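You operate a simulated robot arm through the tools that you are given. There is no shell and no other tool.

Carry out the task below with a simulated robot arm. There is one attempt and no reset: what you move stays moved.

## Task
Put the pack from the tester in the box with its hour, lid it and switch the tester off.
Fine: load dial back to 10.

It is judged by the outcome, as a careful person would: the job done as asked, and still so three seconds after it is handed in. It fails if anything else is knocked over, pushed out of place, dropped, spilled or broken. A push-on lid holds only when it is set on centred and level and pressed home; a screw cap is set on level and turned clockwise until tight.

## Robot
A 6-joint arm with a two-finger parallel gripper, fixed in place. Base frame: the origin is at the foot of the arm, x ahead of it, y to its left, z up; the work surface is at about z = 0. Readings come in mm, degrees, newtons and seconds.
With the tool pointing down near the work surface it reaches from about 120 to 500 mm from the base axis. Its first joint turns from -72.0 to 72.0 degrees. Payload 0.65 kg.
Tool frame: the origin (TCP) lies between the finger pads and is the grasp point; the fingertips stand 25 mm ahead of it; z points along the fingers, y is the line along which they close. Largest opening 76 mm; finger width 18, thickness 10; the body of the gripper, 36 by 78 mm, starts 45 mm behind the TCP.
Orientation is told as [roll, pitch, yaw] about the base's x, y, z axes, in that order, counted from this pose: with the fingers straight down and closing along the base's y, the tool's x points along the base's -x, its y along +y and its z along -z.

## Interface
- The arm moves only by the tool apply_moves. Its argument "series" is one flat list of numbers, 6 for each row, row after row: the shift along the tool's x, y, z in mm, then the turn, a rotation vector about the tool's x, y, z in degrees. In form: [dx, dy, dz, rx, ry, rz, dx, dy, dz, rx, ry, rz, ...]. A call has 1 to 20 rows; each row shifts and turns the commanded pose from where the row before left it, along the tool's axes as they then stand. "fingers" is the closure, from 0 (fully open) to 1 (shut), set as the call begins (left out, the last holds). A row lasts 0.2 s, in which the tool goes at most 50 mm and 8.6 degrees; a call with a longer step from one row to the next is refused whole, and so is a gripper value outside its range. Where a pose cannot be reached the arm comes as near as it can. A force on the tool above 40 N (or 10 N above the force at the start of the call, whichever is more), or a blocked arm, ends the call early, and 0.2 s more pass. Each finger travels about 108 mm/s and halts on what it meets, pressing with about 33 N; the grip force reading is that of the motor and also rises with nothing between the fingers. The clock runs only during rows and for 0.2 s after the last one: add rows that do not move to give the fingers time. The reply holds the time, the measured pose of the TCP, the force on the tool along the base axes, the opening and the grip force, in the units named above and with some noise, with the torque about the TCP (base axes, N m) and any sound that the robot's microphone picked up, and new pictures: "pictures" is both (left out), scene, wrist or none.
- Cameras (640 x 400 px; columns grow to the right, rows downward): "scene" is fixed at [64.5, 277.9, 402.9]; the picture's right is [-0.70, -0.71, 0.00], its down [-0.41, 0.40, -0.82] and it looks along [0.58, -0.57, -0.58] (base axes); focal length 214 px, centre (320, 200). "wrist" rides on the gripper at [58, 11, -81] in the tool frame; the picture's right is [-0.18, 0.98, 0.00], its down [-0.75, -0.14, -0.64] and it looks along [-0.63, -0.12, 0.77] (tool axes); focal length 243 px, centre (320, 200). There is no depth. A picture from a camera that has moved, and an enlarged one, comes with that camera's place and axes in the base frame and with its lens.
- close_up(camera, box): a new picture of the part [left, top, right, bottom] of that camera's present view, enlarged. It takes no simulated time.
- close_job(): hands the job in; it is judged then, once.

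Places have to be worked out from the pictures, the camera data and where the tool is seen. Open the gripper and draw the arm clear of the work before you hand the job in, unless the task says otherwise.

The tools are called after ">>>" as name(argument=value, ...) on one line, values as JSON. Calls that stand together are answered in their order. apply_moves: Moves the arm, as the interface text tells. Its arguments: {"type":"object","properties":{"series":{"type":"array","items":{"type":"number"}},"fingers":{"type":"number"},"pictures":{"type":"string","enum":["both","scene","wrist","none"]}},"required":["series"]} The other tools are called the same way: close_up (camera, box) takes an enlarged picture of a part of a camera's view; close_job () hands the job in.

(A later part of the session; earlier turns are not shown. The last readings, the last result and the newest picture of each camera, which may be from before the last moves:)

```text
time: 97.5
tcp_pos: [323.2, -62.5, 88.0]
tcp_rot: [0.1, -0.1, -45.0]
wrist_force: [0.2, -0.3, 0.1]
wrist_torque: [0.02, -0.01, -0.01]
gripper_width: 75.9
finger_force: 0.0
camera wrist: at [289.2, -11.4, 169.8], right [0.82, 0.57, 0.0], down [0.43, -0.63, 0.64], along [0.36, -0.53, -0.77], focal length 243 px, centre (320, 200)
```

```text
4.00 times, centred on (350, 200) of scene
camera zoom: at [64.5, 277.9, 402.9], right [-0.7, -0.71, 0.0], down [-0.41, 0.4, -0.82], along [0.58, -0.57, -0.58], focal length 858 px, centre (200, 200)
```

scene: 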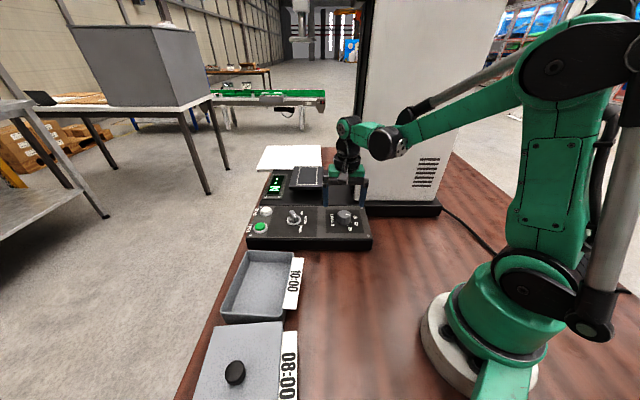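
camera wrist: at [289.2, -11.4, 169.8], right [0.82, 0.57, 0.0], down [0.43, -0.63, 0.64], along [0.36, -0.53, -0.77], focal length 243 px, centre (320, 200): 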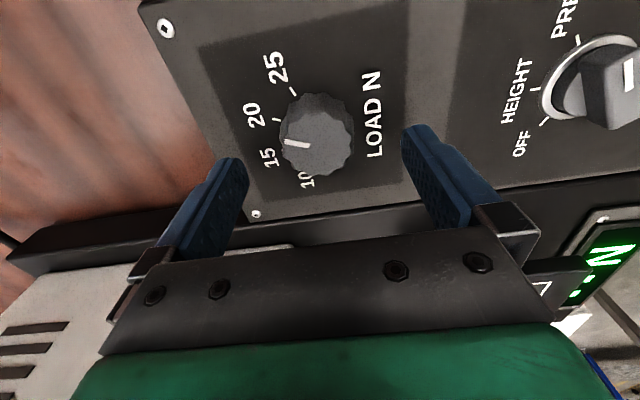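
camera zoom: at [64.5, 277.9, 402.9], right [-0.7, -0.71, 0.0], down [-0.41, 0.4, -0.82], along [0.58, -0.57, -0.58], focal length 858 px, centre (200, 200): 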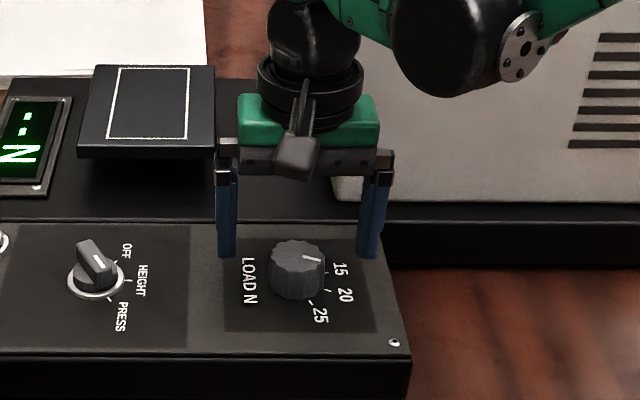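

A little more centring is needed, about (-0.8, -2.1) mm. Then I'll lower so the tips sit just above the panel beside the dial.

>>> apply_moves(series=[-0.8, -2.1, 0, 0, 0, 0, 0, 0, 9, 0, 0, 0, 0, 0, 9, 0, 0, 0, 0, 0, 6, 0, 0, 0, 0, 0, 0, 0, 0, 0], pictures="wrist")

>>> close_up(camera="wrist", box=[200, 60, 440, 240])

>>> close_up(camera="scene", box=[310, 170, 390, 250])

```text
time: 98.4
tcp_pos: [321.9, -60.9, 70.2]
tcp_rot: [0.0, 0.2, -44.9]
wrist_force: [-3.4, 0.5, 19.3]
wrist_torque: [0.51, -0.48, 0.1]
gripper_width: 75.7
finger_force: 0.1
stopped in row 4: the force on the tool passed its limit at 80 N (the readings are from after the stop); the commanded pose is now the measured one
camera wrist: at [288.1, -13.3, 151.7], right [0.82, 0.57, 0.0], down [0.43, -0.63, 0.64], along [0.36, -0.53, -0.77], focal length 243 px, centre (320, 200)
```

wrist: 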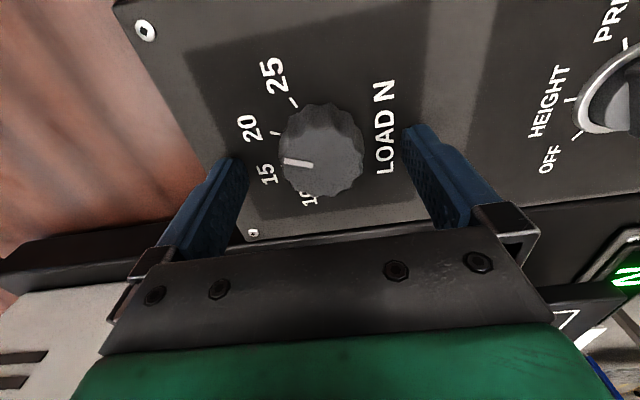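

```text
2.22 times, centred on (320, 150) of wrist
camera zoom: at [288.1, -13.3, 151.7], right [0.82, 0.57, 0.0], down [0.43, -0.63, 0.64], along [0.36, -0.53, -0.77], focal length 539 px, centre (320, 311)
```

zoom: 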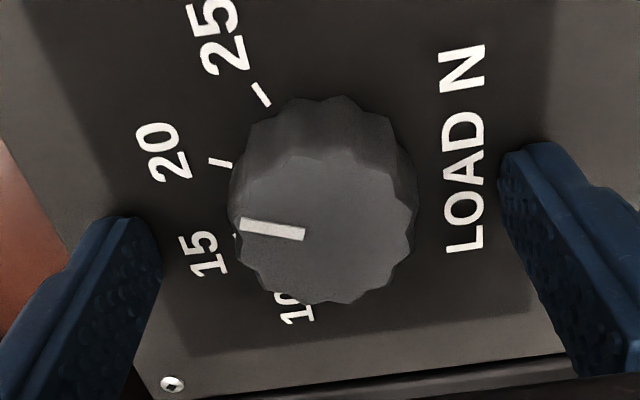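

```text
5.00 times, centred on (350, 210) of scene
camera zoom: at [64.4, 277.9, 402.9], right [-0.7, -0.71, 0.0], down [-0.41, 0.4, -0.82], along [0.58, -0.57, -0.58], focal length 1072 px, centre (170, 150)
```

zoom: 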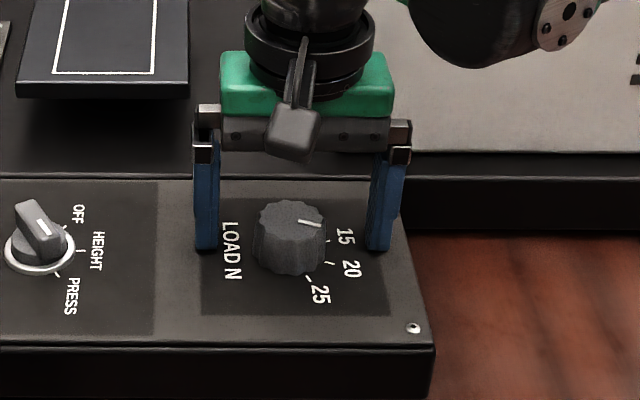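

The fingertips touched the panel, so its surface is about z=45, higher than I judged. I'll back off 4 mm right away. Recomputing with that height, the dial is about (5.5, 1.8) mm away in tool axes.

>>> apply_moves(series=[0, 0, -5, 0, 0, 0, 5.5, 1.8, 0, 0, 0, 0, 0, 0, 0, 0, 0, 0], pictures="both")

>>> close_up(camera="wrist", box=[200, 60, 440, 240])

>>> close_up(camera="scene", box=[230, 140, 390, 260])

```text
time: 99.2
tcp_pos: [318.2, -57.8, 74.1]
tcp_rot: [-0.1, 0.2, -45.0]
wrist_force: [0.0, 0.0, 0.4]
wrist_torque: [0.02, 0.0, 0.0]
gripper_width: 76.6
finger_force: 0.1
camera wrist: at [285.4, -8.2, 155.9], right [0.82, 0.57, 0.0], down [0.43, -0.63, 0.64], along [0.36, -0.53, -0.77], focal length 243 px, centre (320, 200)
```

scene: 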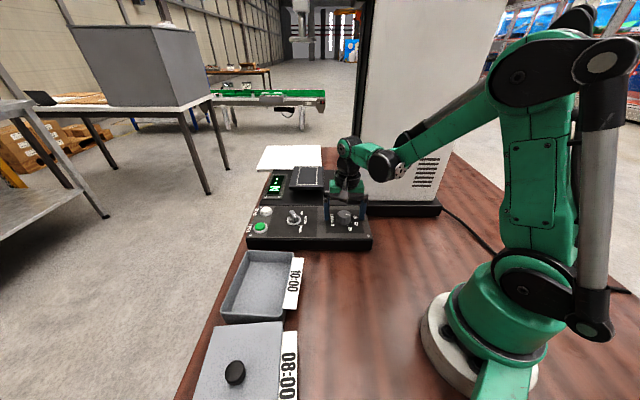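
wrist: 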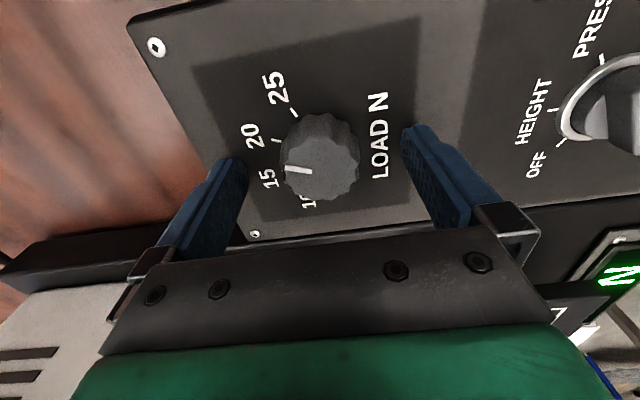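

```text
2.22 times, centred on (320, 150) of wrist
camera zoom: at [285.4, -8.2, 155.9], right [0.82, 0.57, 0.0], down [0.43, -0.63, 0.64], along [0.36, -0.53, -0.77], focal length 539 px, centre (320, 311)
```

zoom: 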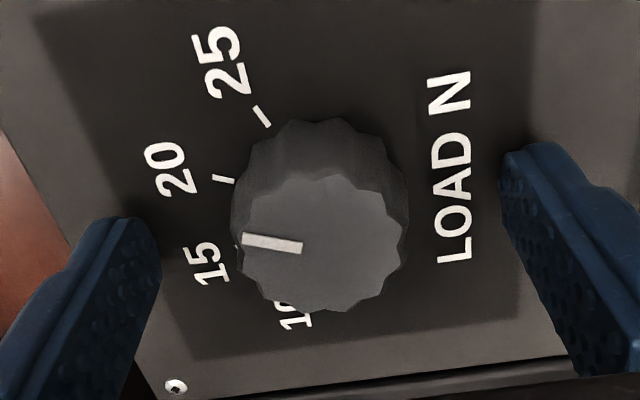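

```text
3.33 times, centred on (310, 200) of scene
camera zoom: at [64.5, 277.9, 402.9], right [-0.7, -0.71, 0.0], down [-0.41, 0.4, -0.82], along [0.58, -0.57, -0.58], focal length 715 px, centre (353, 200)
```

zoom: 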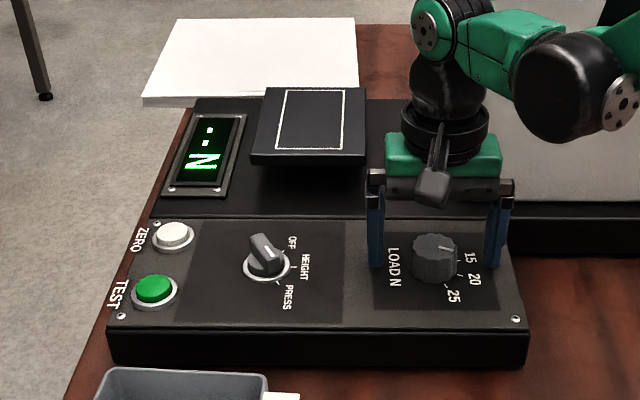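

The tester hasn't moved; its corners are at the same pixels as before. The dial is now centred under the tool to within about 0.3 mm, with the tips about 4 mm above the panel. I'll close on it.

>>> apply_moves(series=[0, 0, 0, 0, 0, 0, 0, 0, 0, 0, 0, 0, 0, 0, 0, 0, 0, 0], fingers=1, pictures="wrist")

>>> close_up(camera="wrist", box=[200, 60, 440, 240])

```text
time: 100.0
tcp_pos: [318.6, -57.4, 75.0]
tcp_rot: [0.0, 0.0, -44.9]
wrist_force: [3.7, 3.4, -3.6]
wrist_torque: [0.05, -0.15, -0.03]
gripper_width: 34.9
finger_force: 44.3
camera wrist: at [285.5, -8.1, 155.9], right [0.82, 0.57, 0.0], down [0.43, -0.63, 0.64], along [0.36, -0.53, -0.77], focal length 243 px, centre (320, 200)
```

wrist: 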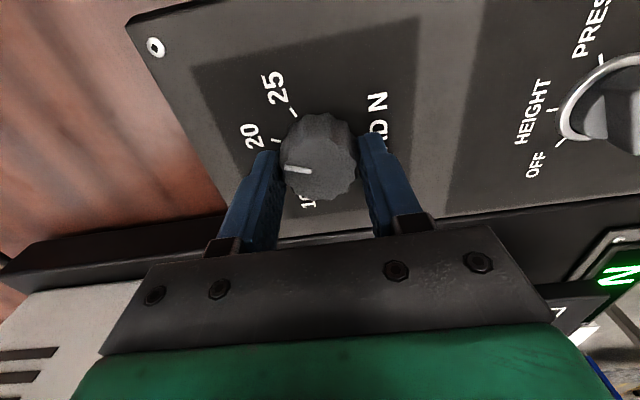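

```text
2.22 times, centred on (320, 150) of wrist
camera zoom: at [285.5, -8.1, 155.9], right [0.82, 0.57, 0.0], down [0.43, -0.63, 0.64], along [0.36, -0.53, -0.77], focal length 539 px, centre (320, 311)
```

zoom: 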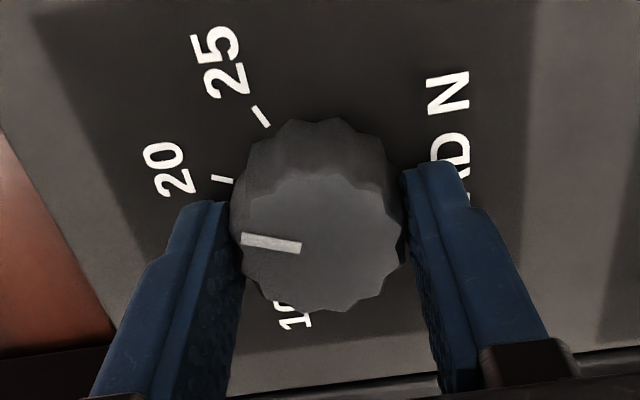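

The grip on the dial is good, at 34.9 mm. I'll turn counter-clockwise, seen from above, by 24° first and check that the dial follows.

>>> apply_moves(series=[0, 0, 0, 0, 0, -8, 0, 0, 0, 0, 0, -8, 0, 0, 0, 0, 0, -8, 0, 0, 0, 0, 0, 0], pictures="wrist")

>>> close_up(camera="wrist", box=[200, 60, 440, 240])

>>> close_up(camera="scene", box=[310, 180, 390, 250])

```text
time: 101.0
tcp_pos: [318.8, -56.9, 75.0]
tcp_rot: [0.2, 0.1, -20.8]
wrist_force: [13.3, 18.4, -32.3]
wrist_torque: [0.24, -0.61, -0.01]
gripper_width: 34.7
finger_force: 45.3
camera wrist: at [268.6, -25.9, 156.5], right [0.52, 0.85, 0.0], down [0.65, -0.4, 0.64], along [0.55, -0.33, -0.77], focal length 243 px, centre (320, 200)
```

wrist: 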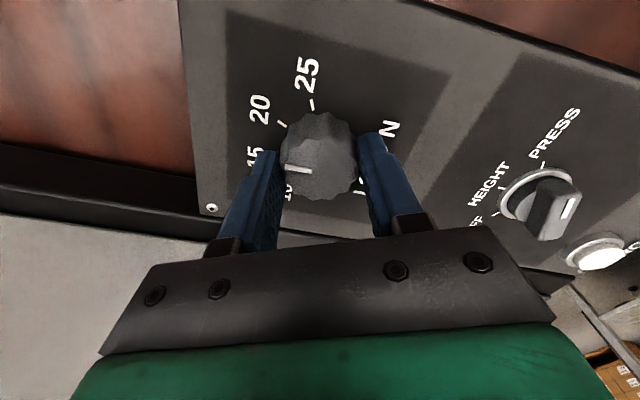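

```text
2.22 times, centred on (320, 150) of wrist
camera zoom: at [268.6, -25.9, 156.5], right [0.52, 0.85, 0.0], down [0.65, -0.4, 0.64], along [0.55, -0.33, -0.77], focal length 539 px, centre (320, 311)
```

zoom: 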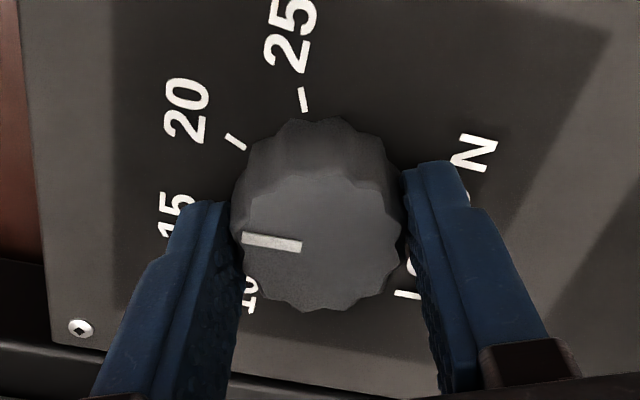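

```text
5.71 times, centred on (350, 215) of scene
camera zoom: at [64.6, 277.9, 402.9], right [-0.7, -0.71, 0.0], down [-0.41, 0.4, -0.82], along [0.58, -0.57, -0.58], focal length 1226 px, centre (149, 114)
```

zoom: 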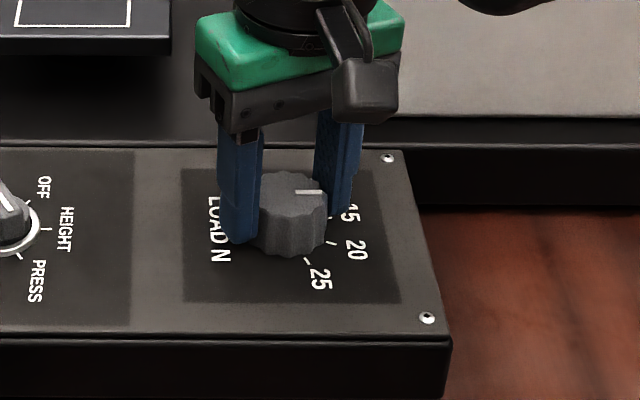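

The dial follows the gripper, but the arm has drifted and is pulling on it, about -32 N in z plus some sideways load. I'll relieve that with a small corrective shift before continuing.

>>> apply_moves(series=[-0.2, 0.7, 1.1, 0, 0, 0, 0, 0, 0, 0, 0, 0], pictures="none")

```text
time: 101.6
tcp_pos: [320.1, -58.2, 74.4]
tcp_rot: [-0.1, 0.2, -20.8]
wrist_force: [-1.1, 17.1, 45.3]
wrist_torque: [0.63, 0.11, -0.01]
gripper_width: 35.4
finger_force: 45.0
```

That overshot, so the contact is stiff at about 70 N/mm. I'll back off 0.6 mm.

>>> apply_moves(series=[0, 0.2, -0.6, 0, 0, 0, 0, 0, 0, 0, 0, 0], pictures="none")

```text
time: 102.2
tcp_pos: [319.0, -57.2, 74.0]
tcp_rot: [-0.1, 0.3, -21.0]
wrist_force: [-10.9, 16.1, 13.8]
wrist_torque: [0.49, 0.39, 0.0]
gripper_width: 35.1
finger_force: 44.8
```

Loads are moderate now. I'll turn another 16° and check.

>>> apply_moves(series=[0, 0, 0, 0, 0, -8, 0, 0, 0, 0, 0, -8, 0, 0, 0, 0, 0, 0], pictures="none")

```text
time: 103.0
tcp_pos: [319.6, -57.0, 73.9]
tcp_rot: [0.0, 0.1, -5.0]
wrist_force: [-9.5, 11.1, 25.9]
wrist_torque: [0.36, 0.82, 0.01]
gripper_width: 34.8
finger_force: 45.0
```

Yaw is -5, so 40° is done. I'll ease up 0.3 mm and turn another 16°.

>>> apply_moves(series=[0.1, 0.1, -0.3, 0, 0, 0, 0, 0, 0, 0, 0, -8, 0, 0, 0, 0, 0, -8, 0, 0, 0, 0, 0, 0], pictures="wrist")

>>> close_up(camera="wrist", box=[200, 60, 440, 240])

```text
time: 104.0
tcp_pos: [318.9, -55.7, 73.5]
tcp_rot: [0.0, 0.1, 11.2]
wrist_force: [-0.5, 3.3, -34.6]
wrist_torque: [0.09, -0.13, 0.01]
gripper_width: 34.9
finger_force: 45.2
camera wrist: at [260.1, -56.6, 156.1], right [-0.01, 1.0, 0.0], down [0.77, 0.01, 0.64], along [0.64, 0.01, -0.77], focal length 243 px, centre (320, 200)
```

wrist: 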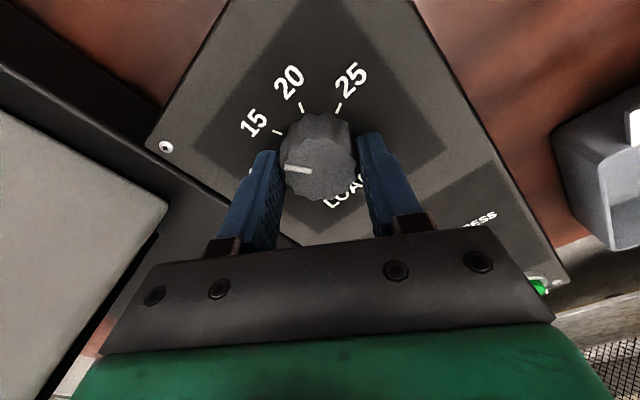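

```text
2.22 times, centred on (320, 150) of wrist
camera zoom: at [260.1, -56.6, 156.1], right [-0.01, 1.0, 0.0], down [0.77, 0.01, 0.64], along [0.64, 0.01, -0.77], focal length 539 px, centre (320, 311)
```

zoom: 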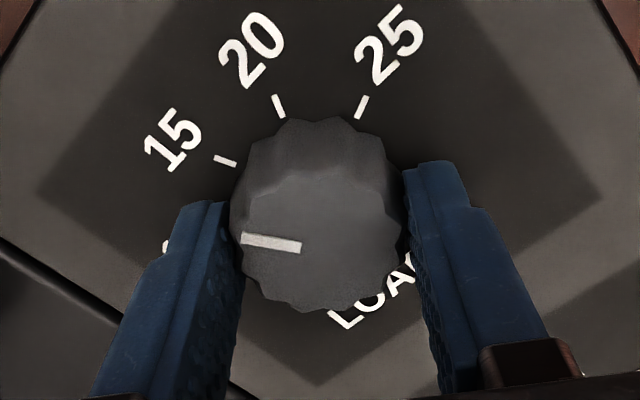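

The dial is still following, 56° so far. I'll lower 0.45 mm to relieve the pull and turn another 16°.

>>> apply_moves(series=[0, 0, 0.45, 0, 0, 0, 0, 0, 0, 0, 0, -8, 0, 0, 0, 0, 0, -8, 0, 0, 0, 0, 0, 0], pictures="none")

```text
time: 105.0
tcp_pos: [318.9, -55.5, 73.9]
tcp_rot: [0.1, 0.0, 27.1]
wrist_force: [4.1, 8.5, -6.0]
wrist_torque: [0.39, -0.21, 0.03]
gripper_width: 35.0
finger_force: 44.7
```

72° done with low load. I'll turn the remaining 18° in steps, then read the pointer against the 10 mark.

>>> apply_moves(series=[0, 0, 0, 0, 0, -8, 0, 0, 0, 0, 0, -8, 0, 0, 0, 0, 0, -2, 0, 0, 0, 0, 0, 0], pictures="both")

>>> close_up(camera="wrist", box=[200, 60, 440, 240])

>>> close_up(camera="scene", box=[310, 180, 390, 250])

```text
time: 106.0
tcp_pos: [318.7, -56.0, 74.2]
tcp_rot: [0.2, 0.0, 45.2]
wrist_force: [5.7, 18.8, 34.9]
wrist_torque: [-0.02, 0.42, -0.04]
gripper_width: 35.0
finger_force: 45.0
camera wrist: at [270.3, -89.4, 156.0], right [-0.57, 0.82, 0.0], down [0.63, 0.43, 0.64], along [0.53, 0.37, -0.77], focal length 243 px, centre (320, 200)
```

scene: 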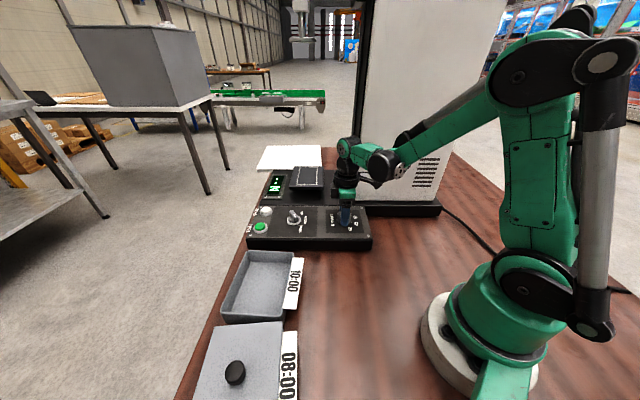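
wrist: 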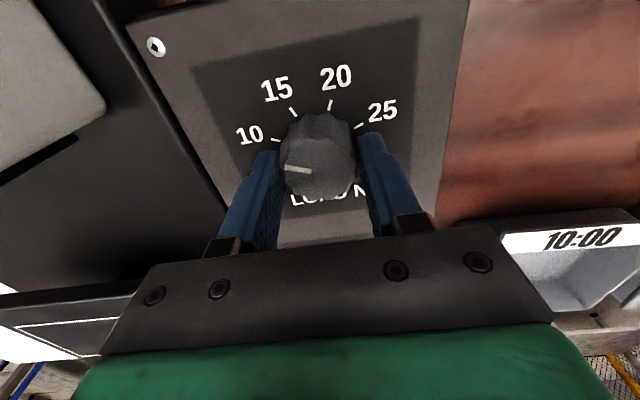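

```text
2.22 times, centred on (320, 150) of wrist
camera zoom: at [270.3, -89.4, 156.0], right [-0.57, 0.82, 0.0], down [0.63, 0.43, 0.64], along [0.53, 0.37, -0.77], focal length 539 px, centre (320, 311)
```

zoom: 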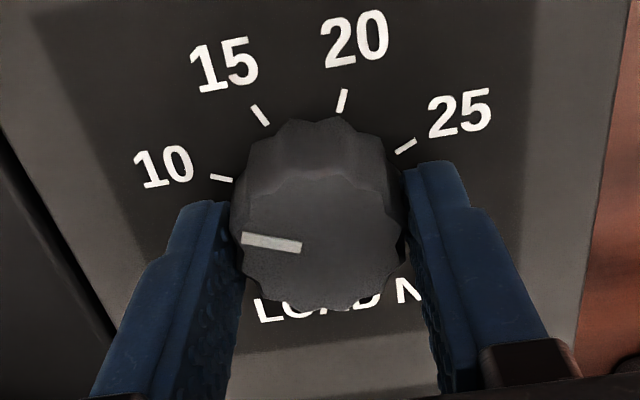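

```text
5.71 times, centred on (350, 215) of scene
camera zoom: at [64.4, 278.0, 402.9], right [-0.7, -0.71, 0.0], down [-0.41, 0.4, -0.82], along [0.58, -0.57, -0.58], focal length 1226 px, centre (149, 114)
```

zoom: 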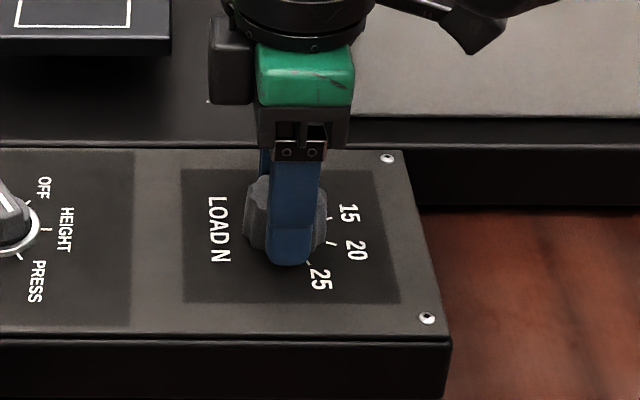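

The picture matches the start view with 10 where 20 was. I'll zoom in tightly on the pointer and the 10 tick to check the angle precisely.

>>> close_up(camera="wrist", box=[270, 125, 330, 185])

>>> close_up(camera="scene", box=[335, 200, 365, 230])

```text
6.67 times, centred on (300, 155) of wrist
camera zoom: at [270.3, -89.4, 156.0], right [-0.57, 0.82, 0.0], down [0.63, 0.43, 0.64], along [0.53, 0.37, -0.77], focal length 1618 px, centre (453, 500)
```

zoom: 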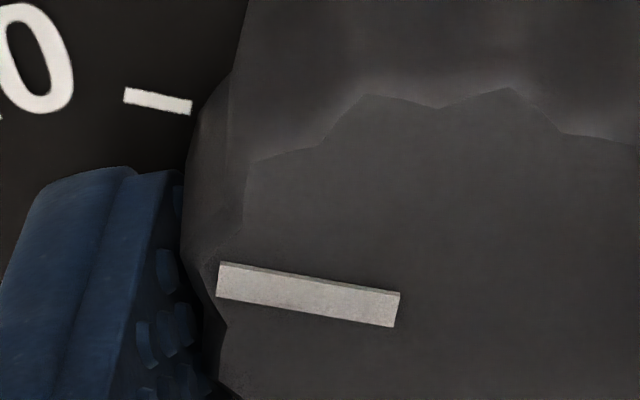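

```text
13.33 times, centred on (350, 215) of scene
camera zoom: at [64.4, 278.0, 402.9], right [-0.7, -0.71, 0.0], down [-0.41, 0.4, -0.82], along [0.58, -0.57, -0.58], focal length 2860 px, centre (-80, 0)
```

zoom: 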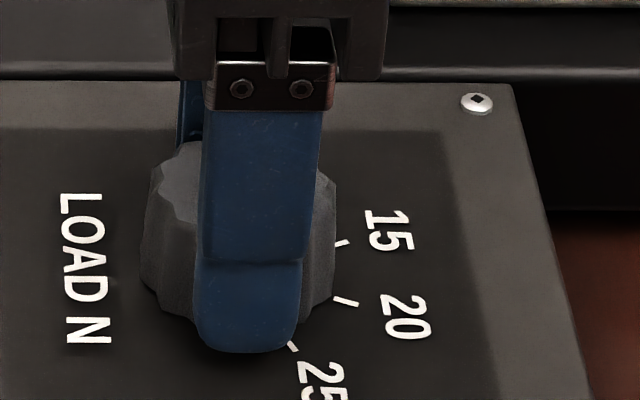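

The pointer direction (21.6°) and the 10 tick (20.7°) agree within 1°, so the dial is on 10. I'll release it and rise straight up.

>>> apply_moves(series=[0, 0, 0, 0, 0, 0, 0, 0, 0, 0, 0, 0], fingers=0, pictures="none")

>>> apply_moves(series=[0, 0, -15, 0, 0, 0, 0, 0, -20, 0, 0, 0, 0, 0, 0, 0, 0, 0], pictures="both")

>>> close_up(camera="wrist", box=[200, 0, 440, 220])

>>> close_up(camera="scene", box=[320, 195, 370, 235])

```text
time: 106.6
tcp_pos: [318.0, -57.6, 74.5]
tcp_rot: [0.0, 0.1, 44.9]
wrist_force: [0.2, 0.4, -0.7]
wrist_torque: [0.01, 0.01, -0.04]
gripper_width: 76.0
finger_force: 0.1
```

```text
time: 107.4
tcp_pos: [319.0, -55.7, 109.7]
tcp_rot: [0.0, 0.0, 45.0]
wrist_force: [1.0, -0.1, 0.4]
wrist_torque: [-0.01, 0.02, -0.02]
gripper_width: 75.9
finger_force: 0.1
camera wrist: at [270.0, -88.9, 191.0], right [-0.57, 0.82, 0.0], down [0.63, 0.43, 0.64], along [0.53, 0.36, -0.77], focal length 243 px, centre (320, 200)
```

scene: 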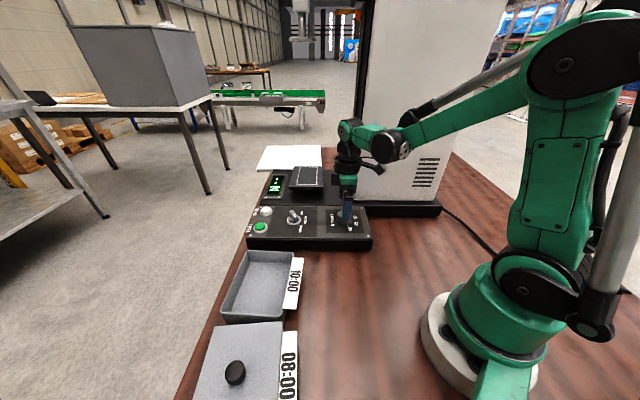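
wrist: 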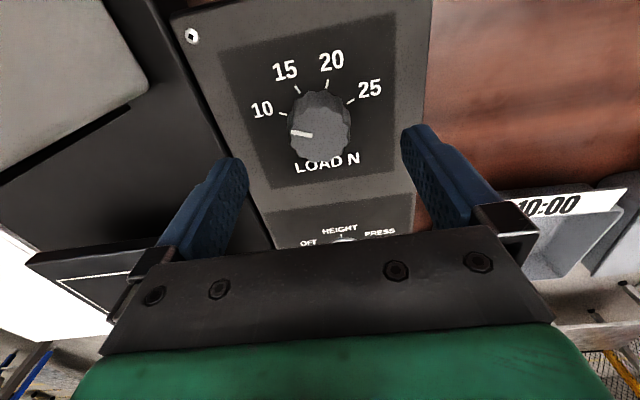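

```text
1.82 times, centred on (320, 110) of wrist
camera zoom: at [270.0, -88.9, 191.0], right [-0.57, 0.82, 0.0], down [0.63, 0.43, 0.64], along [0.53, 0.36, -0.77], focal length 441 px, centre (320, 364)
```

zoom: 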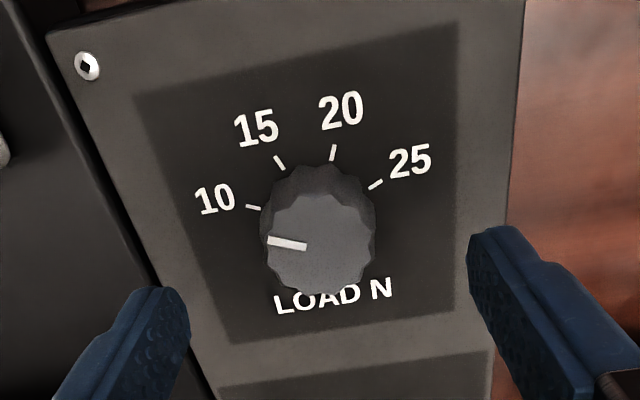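

```text
10.00 times, centred on (345, 215) of scene
camera zoom: at [64.5, 277.9, 402.9], right [-0.7, -0.71, 0.0], down [-0.41, 0.4, -0.82], along [0.58, -0.57, -0.58], focal length 2145 px, centre (70, 50)
```

zoom: 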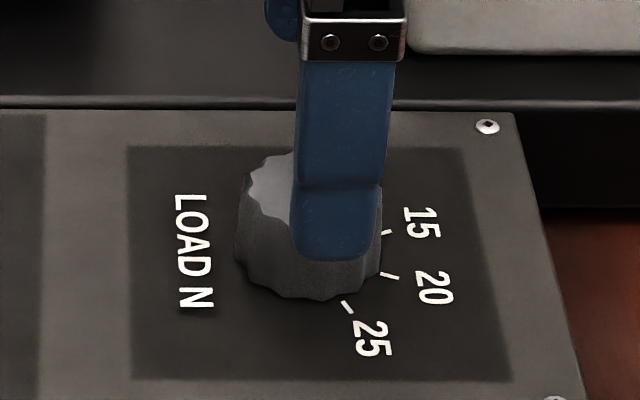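

The dial stays on 10 after release. Next is the mode knob, which I judge to be near (408, 34). I'll move above it at yaw 0, aligned with the blade as it points to PRESS.

>>> apply_moves(series=[0, 0, -4, 0, 0, 7.5, 0, 0, -4, 0, 0, 7.5, 0, 0, -4, 0, 0, 7.5, 0, 0, -4, 0, 0, 7.5, 0, 0, -4, 0, 0, 7.5, 0, 0, -4, 0, 0, 7.5, -22.25, 22.5, 0, 0, 0, 0, -22.25, 22.5, 0, 0, 0, 0, -22.25, 22.5, 0, 0, 0, 0, -22.25, 22.5, 0, 0, 0, 0, 0, 0, 0, 0, 0, 0], pictures="both")

>>> close_up(camera="wrist", box=[160, 0, 480, 240])

>>> close_up(camera="scene", box=[230, 140, 390, 260])

```text
time: 109.8
tcp_pos: [407.1, 34.7, 131.7]
tcp_rot: [0.0, 0.1, 0.0]
wrist_force: [0.0, 0.5, -0.4]
wrist_torque: [0.04, -0.03, -0.03]
gripper_width: 75.9
finger_force: 0.1
camera wrist: at [349.8, 46.3, 214.4], right [0.18, 0.98, 0.0], down [0.75, -0.14, 0.64], along [0.63, -0.12, -0.77], focal length 243 px, centre (320, 200)
```

scene: 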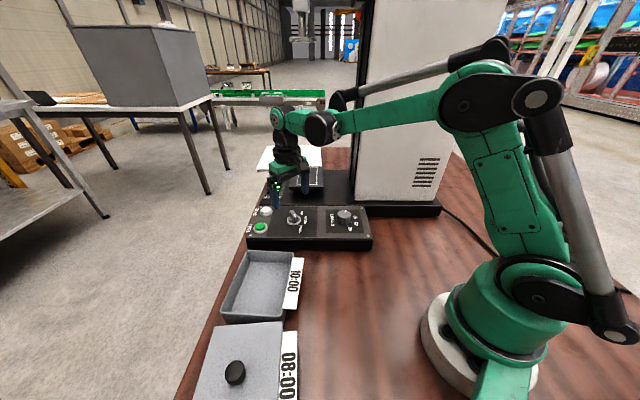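
wrist: 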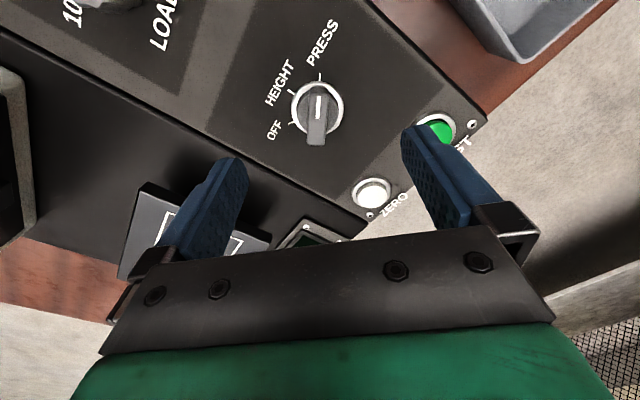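

```text
1.67 times, centred on (320, 120) of wrist
camera zoom: at [349.8, 46.3, 214.4], right [0.18, 0.98, 0.0], down [0.75, -0.14, 0.64], along [0.63, -0.12, -0.77], focal length 404 px, centre (320, 333)
```

zoom: 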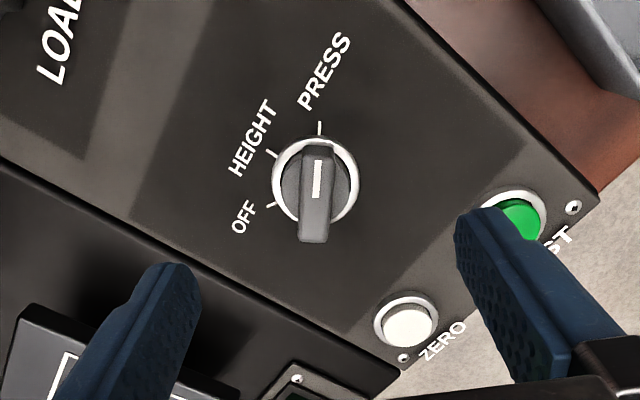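

```text
3.33 times, centred on (310, 200) of scene
camera zoom: at [64.5, 277.9, 402.9], right [-0.7, -0.71, 0.0], down [-0.41, 0.4, -0.82], along [0.58, -0.57, -0.58], focal length 715 px, centre (353, 200)
```

zoom: 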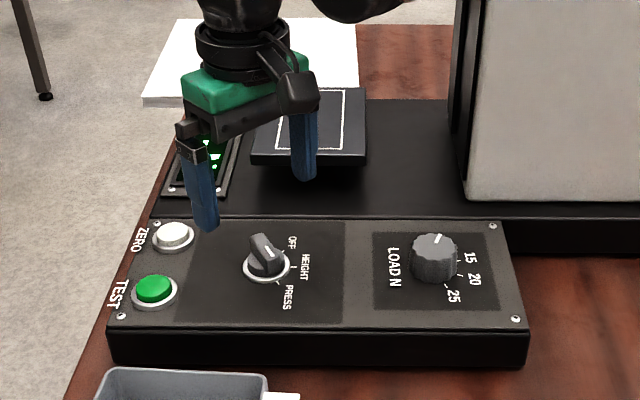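

The mode knob's marks are 60° apart: PRESS at about 165°, HEIGHT about 225°, OFF about 285°. The pointer is at about 166°, on PRESS. So it needs 120° counter-clockwise, starting from yaw -15. I'll align, set a partial finger opening and lower a little to view.

>>> apply_moves(series=[0.4, -2.2, 0, 0, 0, 0, 0, 0, 0, 0, 0, 7.5, 0, 0, 0, 0, 0, 7.5, 0, 0, 10, 0, 0, 0, 0, 0, 10, 0, 0, 0, 0, 0, 0, 0, 0, 0], fingers=0.4, pictures="wrist")

>>> close_up(camera="wrist", box=[220, 30, 420, 200])

>>> close_up(camera="scene", box=[260, 150, 340, 250])

```text
time: 111.2
tcp_pos: [408.8, 30.9, 114.7]
tcp_rot: [0.0, 0.1, -15.1]
wrist_force: [-0.8, 0.2, -1.0]
wrist_torque: [-0.03, -0.03, 0.0]
gripper_width: 45.6
finger_force: 0.1
camera wrist: at [354.5, 57.3, 195.1], right [0.43, 0.9, 0.0], down [0.69, -0.33, 0.64], along [0.58, -0.28, -0.77], focal length 243 px, centre (320, 200)
```

wrist: 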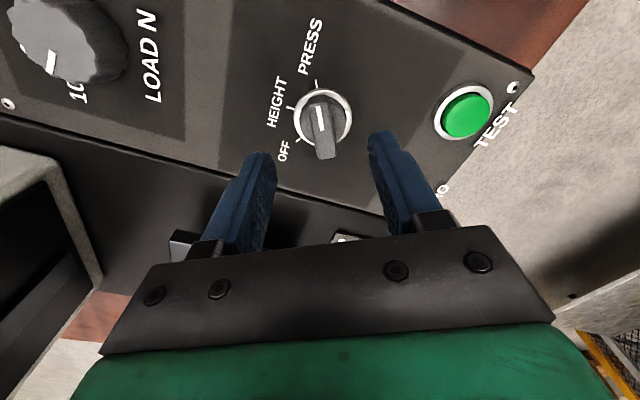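

```text
2.35 times, centred on (320, 115) of wrist
camera zoom: at [354.5, 57.3, 195.1], right [0.43, 0.9, 0.0], down [0.69, -0.33, 0.64], along [0.58, -0.28, -0.77], focal length 571 px, centre (320, 400)
```

zoom: 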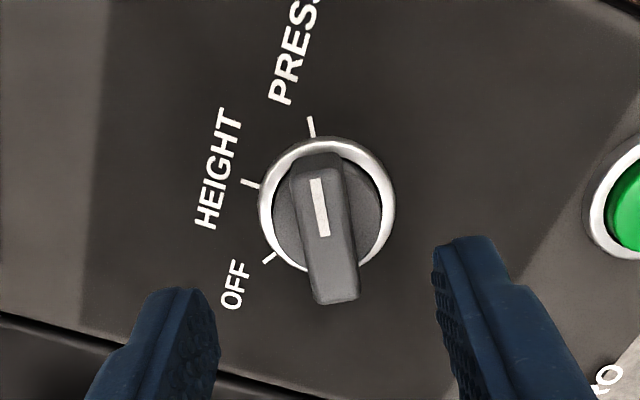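

```text
4.00 times, centred on (300, 200) of scene
camera zoom: at [64.5, 277.9, 402.9], right [-0.7, -0.71, 0.0], down [-0.41, 0.4, -0.82], along [0.58, -0.57, -0.58], focal length 858 px, centre (400, 200)
```

zoom: 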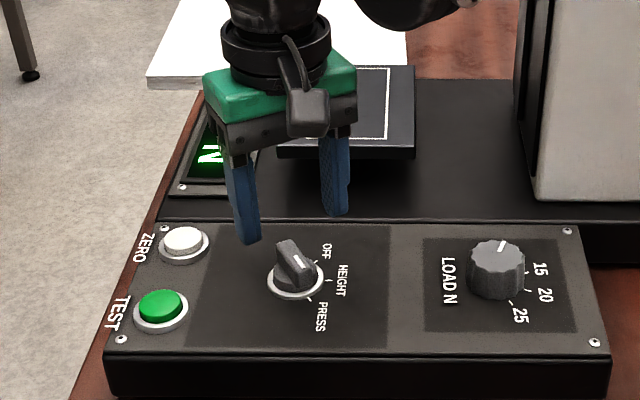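

The blade centre is about (1.9, 1.5) mm off in tool axes, and its top is near z=67. I'll correct and lower to z=84, so the tips straddle the upper blade and stay above the ring.

>>> apply_moves(series=[1.9, 1.5, 0, 0, 0, 0, 0, 0, 10, 0, 0, 0, 0, 0, 10, 0, 0, 0, 0, 0, 10, 0, 0, 0, 0, 0, 0, 0, 0, 0], pictures="wrist")

>>> close_up(camera="wrist", box=[220, 60, 420, 230])

>>> close_up(camera="scene", box=[270, 180, 330, 240])

```text
time: 112.4
tcp_pos: [406.5, 32.1, 81.4]
tcp_rot: [0.0, 0.1, -15.0]
wrist_force: [0.1, -0.3, 0.1]
wrist_torque: [0.0, 0.01, 0.01]
gripper_width: 45.6
finger_force: 0.0
camera wrist: at [354.0, 58.0, 163.7], right [0.43, 0.9, 0.0], down [0.69, -0.33, 0.64], along [0.58, -0.28, -0.77], focal length 243 px, centre (320, 200)
```

wrist: 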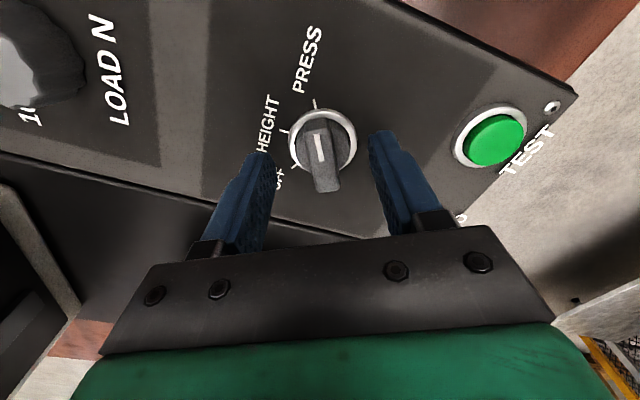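

```text
2.35 times, centred on (320, 145) of wrist
camera zoom: at [354.0, 58.0, 163.7], right [0.43, 0.9, 0.0], down [0.69, -0.33, 0.64], along [0.58, -0.28, -0.77], focal length 571 px, centre (320, 329)
```

zoom: 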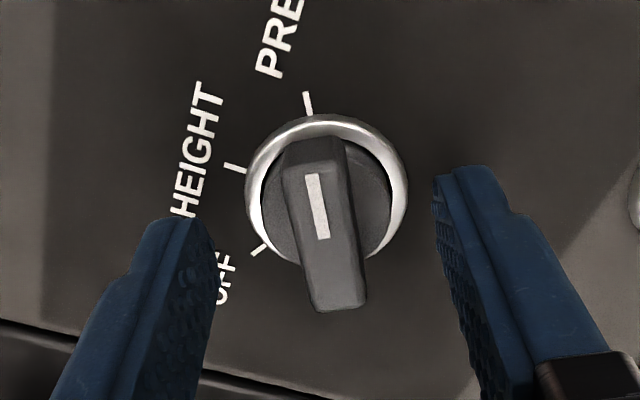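

```text
6.67 times, centred on (300, 210) of scene
camera zoom: at [64.5, 277.9, 402.9], right [-0.7, -0.71, 0.0], down [-0.41, 0.4, -0.82], along [0.58, -0.57, -0.58], focal length 1430 px, centre (453, 133)
```

zoom: 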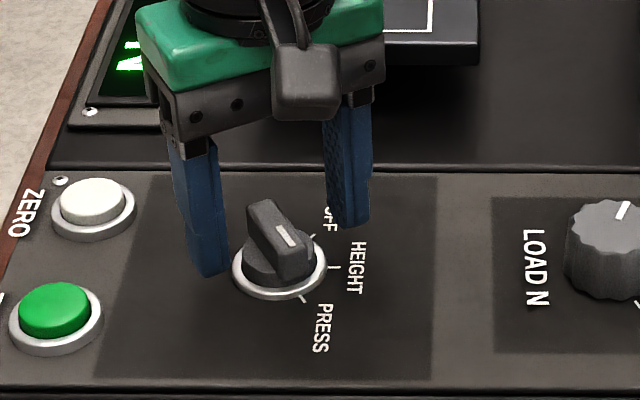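

The tips are at blade height, and the knob centre is about (1.0, 1.5) mm off. I'll make that correction and close on the blade.

>>> apply_moves(series=[1.0, 1.5, 0, 0, 0, 0, 0, 0, 0, 0, 0, 0, 0, 0, 0, 0, 0, 0], pictures="wrist")

>>> apply_moves(series=[0, 0, 0, 0, 0, 0, 0, 0, 0, 0, 0, 0, 0, 0, 0, 0, 0, 0], fingers=1, pictures="both")

>>> close_up(camera="wrist", box=[220, 60, 420, 230])

>>> close_up(camera="scene", box=[270, 180, 330, 240])

```text
time: 113.2
tcp_pos: [406.9, 34.5, 82.9]
tcp_rot: [0.0, 0.1, -15.0]
wrist_force: [-0.1, -0.3, 0.7]
wrist_torque: [0.0, 0.0, 0.0]
gripper_width: 45.5
finger_force: 0.0
camera wrist: at [352.9, 59.9, 164.0], right [0.43, 0.9, 0.0], down [0.69, -0.33, 0.64], along [0.58, -0.28, -0.77], focal length 243 px, centre (320, 200)
```

wrist: 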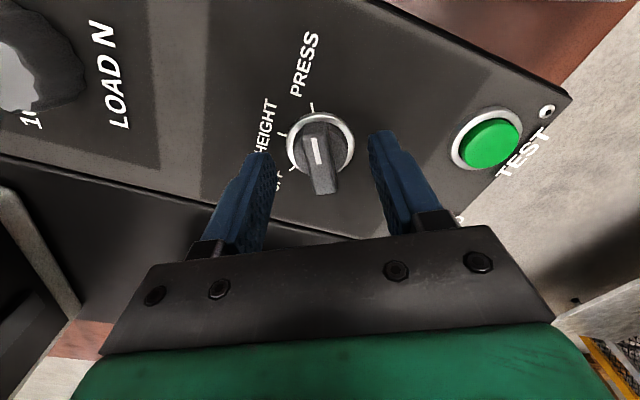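

```text
time: 114.0
tcp_pos: [406.4, 34.2, 82.4]
tcp_rot: [-0.1, 0.0, -15.0]
wrist_force: [-2.3, -3.3, -0.4]
wrist_torque: [-0.09, -0.02, -0.01]
gripper_width: 12.3
finger_force: 32.8
camera wrist: at [352.9, 59.7, 164.0], right [0.43, 0.9, 0.0], down [0.69, -0.33, 0.64], along [0.58, -0.28, -0.77], focal length 243 px, centre (320, 200)
```

scene: 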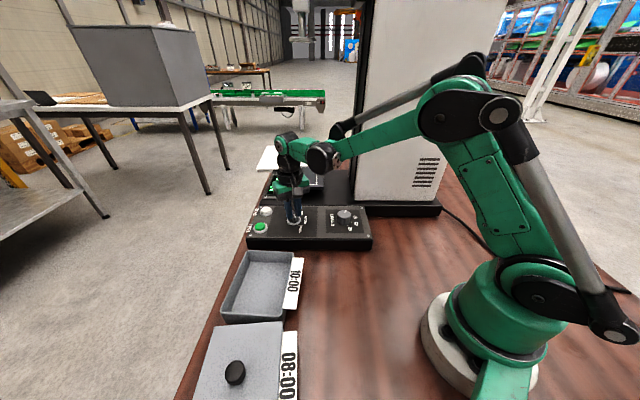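
wrist: 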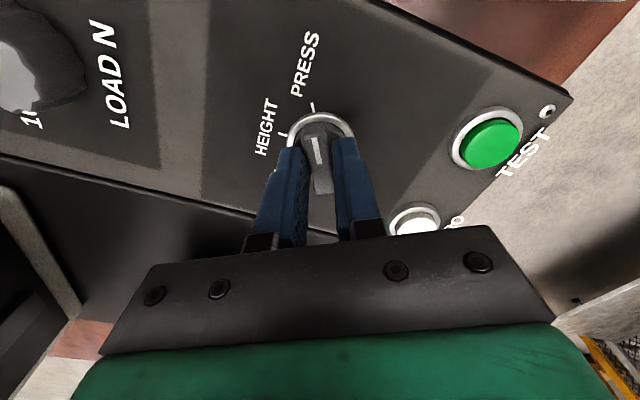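

```text
2.35 times, centred on (320, 145) of wrist
camera zoom: at [352.9, 59.7, 164.0], right [0.43, 0.9, 0.0], down [0.69, -0.33, 0.64], along [0.58, -0.28, -0.77], focal length 571 px, centre (320, 329)
```

zoom: 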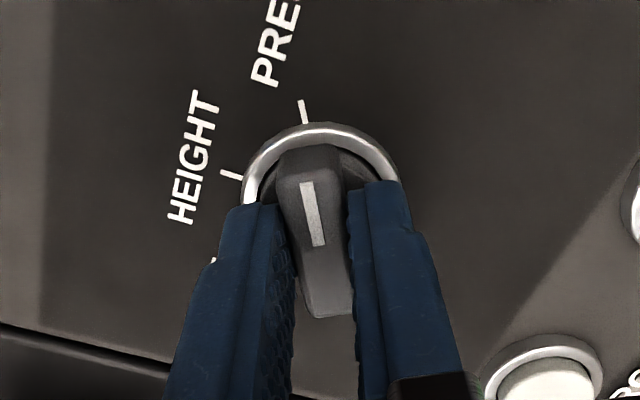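

```text
6.67 times, centred on (300, 210) of scene
camera zoom: at [64.5, 277.9, 402.9], right [-0.7, -0.71, 0.0], down [-0.41, 0.4, -0.82], along [0.58, -0.57, -0.58], focal length 1430 px, centre (453, 133)
```

zoom: 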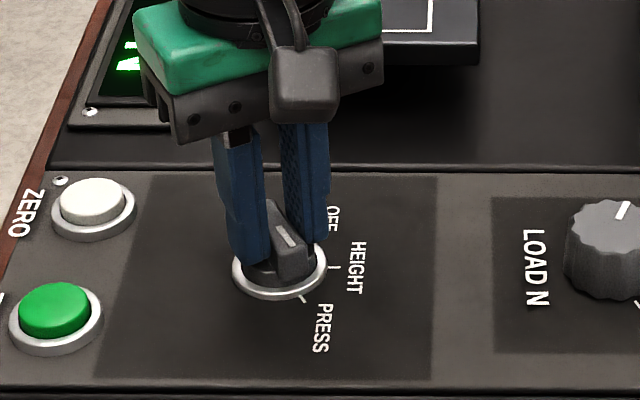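

The blade is held squarely with little side load. I'll turn 16° counter-clockwise and check the loads and that it follows.

>>> apply_moves(series=[0, 0, 0, 0, 0, -8, 0, 0, 0, 0, 0, -8, 0, 0, 0, 0, 0, 0], pictures="wrist")

>>> close_up(camera="wrist", box=[220, 60, 420, 230])

```text
time: 114.8
tcp_pos: [405.5, 33.1, 81.9]
tcp_rot: [-0.2, 0.1, 0.9]
wrist_force: [-6.1, -23.5, 1.8]
wrist_torque: [-0.4, -0.87, 0.0]
gripper_width: 12.3
finger_force: 31.8
camera wrist: at [347.8, 43.7, 164.0], right [0.17, 0.99, 0.0], down [0.76, -0.13, 0.64], along [0.63, -0.11, -0.77], focal length 243 px, centre (320, 200)
```

wrist: 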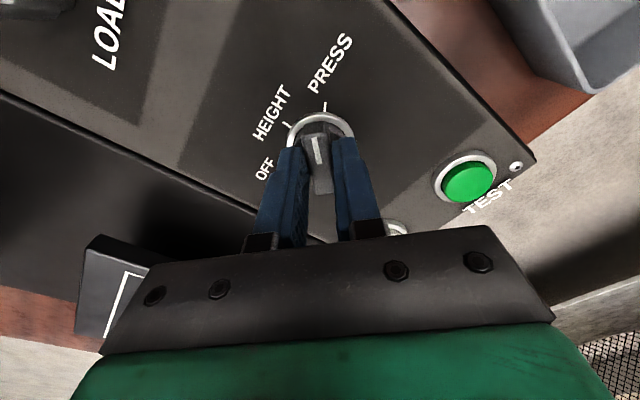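

```text
2.35 times, centred on (320, 145) of wrist
camera zoom: at [347.8, 43.7, 164.0], right [0.17, 0.99, 0.0], down [0.76, -0.13, 0.64], along [0.63, -0.11, -0.77], focal length 571 px, centre (320, 329)
```

zoom: 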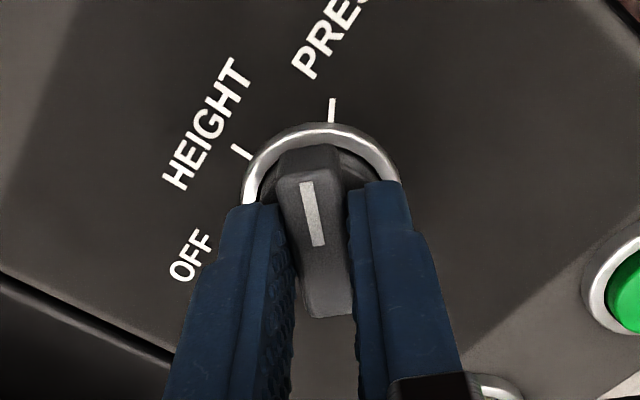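

The knob follows. I'll relieve the side load with a 0.4 mm shift and turn another 16°.

>>> apply_moves(series=[0.1, -0.4, 0, 0, 0, 0, 0, 0, 0, 0, 0, -8, 0, 0, 0, 0, 0, -8, 0, 0, 0, 0, 0, 0], pictures="none")

```text
time: 115.7
tcp_pos: [405.8, 32.9, 82.2]
tcp_rot: [-0.3, 0.1, 17.0]
wrist_force: [1.2, -1.7, -6.1]
wrist_torque: [0.01, 0.3, 0.0]
gripper_width: 12.3
finger_force: 32.5
stopped in row 4: the force on the tool passed its limit at 40 N (the readings are from after the stop); the commanded pose is now the measured one
```

It stopped at the 40 N limit at yaw 17, but the load is now near zero. I'll continue turning.

>>> apply_moves(series=[0, 0, 0, 0, 0, -7, 0, 0, 0, 0, 0, -7, 0, 0, 0, 0, 0, 0], pictures="none")

```text
time: 116.5
tcp_pos: [405.8, 31.9, 82.6]
tcp_rot: [-0.3, 0.1, 31.0]
wrist_force: [7.0, -6.8, -17.7]
wrist_torque: [0.18, -0.47, -0.02]
gripper_width: 12.0
finger_force: 32.3
```

46° done with moderate loads. Continuing.

>>> apply_moves(series=[0, 0, 0.2, 0, 0, 0, 0, 0, 0, 0, 0, -7, 0, 0, 0, 0, 0, -7, 0, 0, 0, 0, 0, 0], pictures="wrist")

>>> close_up(camera="wrist", box=[220, 60, 420, 230])

```text
time: 117.5
tcp_pos: [407.3, 33.0, 82.5]
tcp_rot: [-0.5, 0.1, 44.9]
wrist_force: [26.8, -14.7, -23.2]
wrist_torque: [-0.12, -0.45, -0.07]
gripper_width: 12.1
finger_force: 32.9
camera wrist: at [357.4, -0.7, 164.2], right [-0.57, 0.82, -0.01], down [0.63, 0.44, 0.64], along [0.53, 0.36, -0.77], focal length 243 px, centre (320, 200)
```

wrist: 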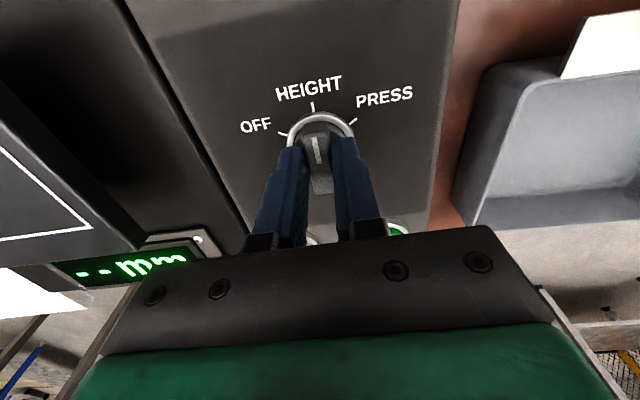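

```text
2.35 times, centred on (320, 145) of wrist
camera zoom: at [357.4, -0.7, 164.2], right [-0.57, 0.82, -0.01], down [0.63, 0.44, 0.64], along [0.53, 0.36, -0.77], focal length 571 px, centre (320, 329)
```

zoom: 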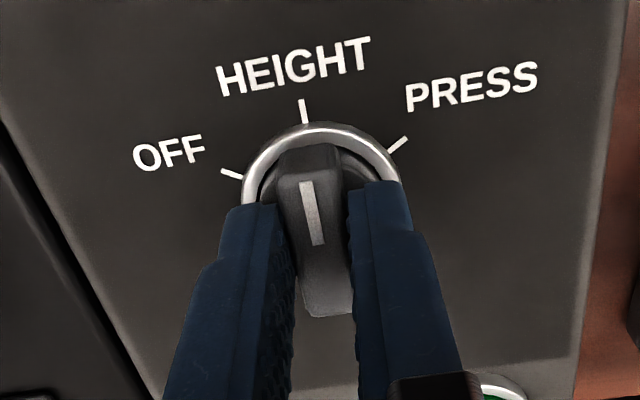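

The display now reads "-- mm", so the selector is at HEIGHT. I'll relieve the load and keep turning toward OFF.

>>> apply_moves(series=[-0.14, -0.42, 0.25, 0, 0, 0, 0, 0, 0, 0, 0, -7, 0, 0, 0, 0, 0, -7, 0, 0, 0, 0, 0, 0], pictures="none")

```text
time: 118.5
tcp_pos: [405.9, 32.4, 83.7]
tcp_rot: [-0.6, 0.4, 59.0]
wrist_force: [27.5, -27.8, 21.3]
wrist_torque: [-0.01, -0.72, -0.05]
gripper_width: 12.1
finger_force: 32.6
```

Side load is rising, so I'll relieve it before turning further.

>>> apply_moves(series=[0.17, -0.69, -0.2, 0, 0, 0, 0, 0, 0, 0, 0, 0], pictures="none")

```text
time: 119.1
tcp_pos: [407.2, 31.4, 83.1]
tcp_rot: [-0.4, 0.3, 58.9]
wrist_force: [24.5, -20.5, 14.3]
wrist_torque: [-0.57, -0.27, -0.1]
gripper_width: 12.2
finger_force: 32.7
```

Slightly better. I'll shift a bit more and turn 7°.

>>> apply_moves(series=[0.15, -0.6, -0.15, 0, 0, 0, 0, 0, 0, 0, 0, -7, 0, 0, 0, 0, 0, 0], pictures="none")

```text
time: 119.9
tcp_pos: [407.1, 31.3, 83.9]
tcp_rot: [-0.2, 0.2, 66.2]
wrist_force: [18.0, -14.6, 19.7]
wrist_torque: [-0.75, -0.13, -0.04]
gripper_width: 12.1
finger_force: 32.5
```

Loads are lower and yaw is 66. I'll continue with another small shift and 14° more.

>>> apply_moves(series=[0.1, -0.4, -0.2, 0, 0, 0, 0, 0, 0, 0, 0, -7, 0, 0, 0, 0, 0, -7, 0, 0, 0, 0, 0, 0], pictures="wrist")

>>> close_up(camera="wrist", box=[220, 60, 420, 230])

```text
time: 120.9
tcp_pos: [406.8, 31.5, 84.2]
tcp_rot: [-0.1, 0.4, 80.1]
wrist_force: [17.2, -12.0, 8.1]
wrist_torque: [-0.56, -0.27, -0.05]
gripper_width: 12.3
finger_force: 32.3
camera wrist: at [386.8, -23.3, 164.4], right [-0.94, 0.35, 0.0], down [0.27, 0.72, 0.64], along [0.23, 0.6, -0.77], focal length 243 px, centre (320, 200)
```

wrist: 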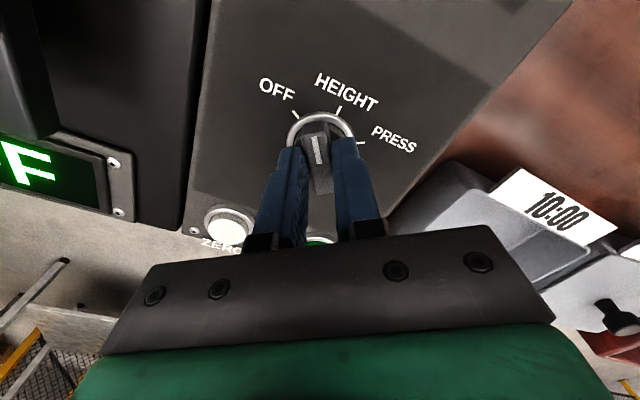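

```text
2.35 times, centred on (320, 145) of wrist
camera zoom: at [386.8, -23.3, 164.4], right [-0.94, 0.35, 0.0], down [0.27, 0.72, 0.64], along [0.23, 0.6, -0.77], focal length 571 px, centre (320, 329)
```

zoom: 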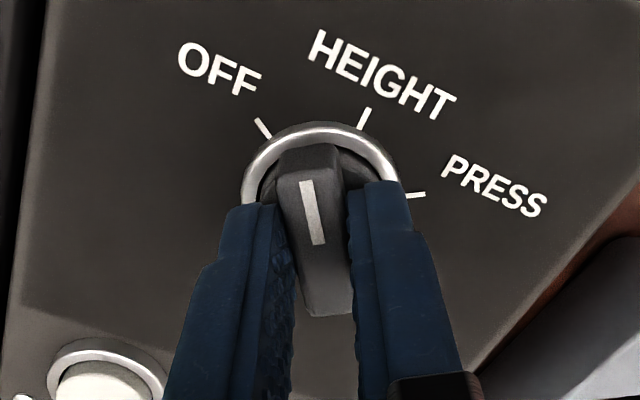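

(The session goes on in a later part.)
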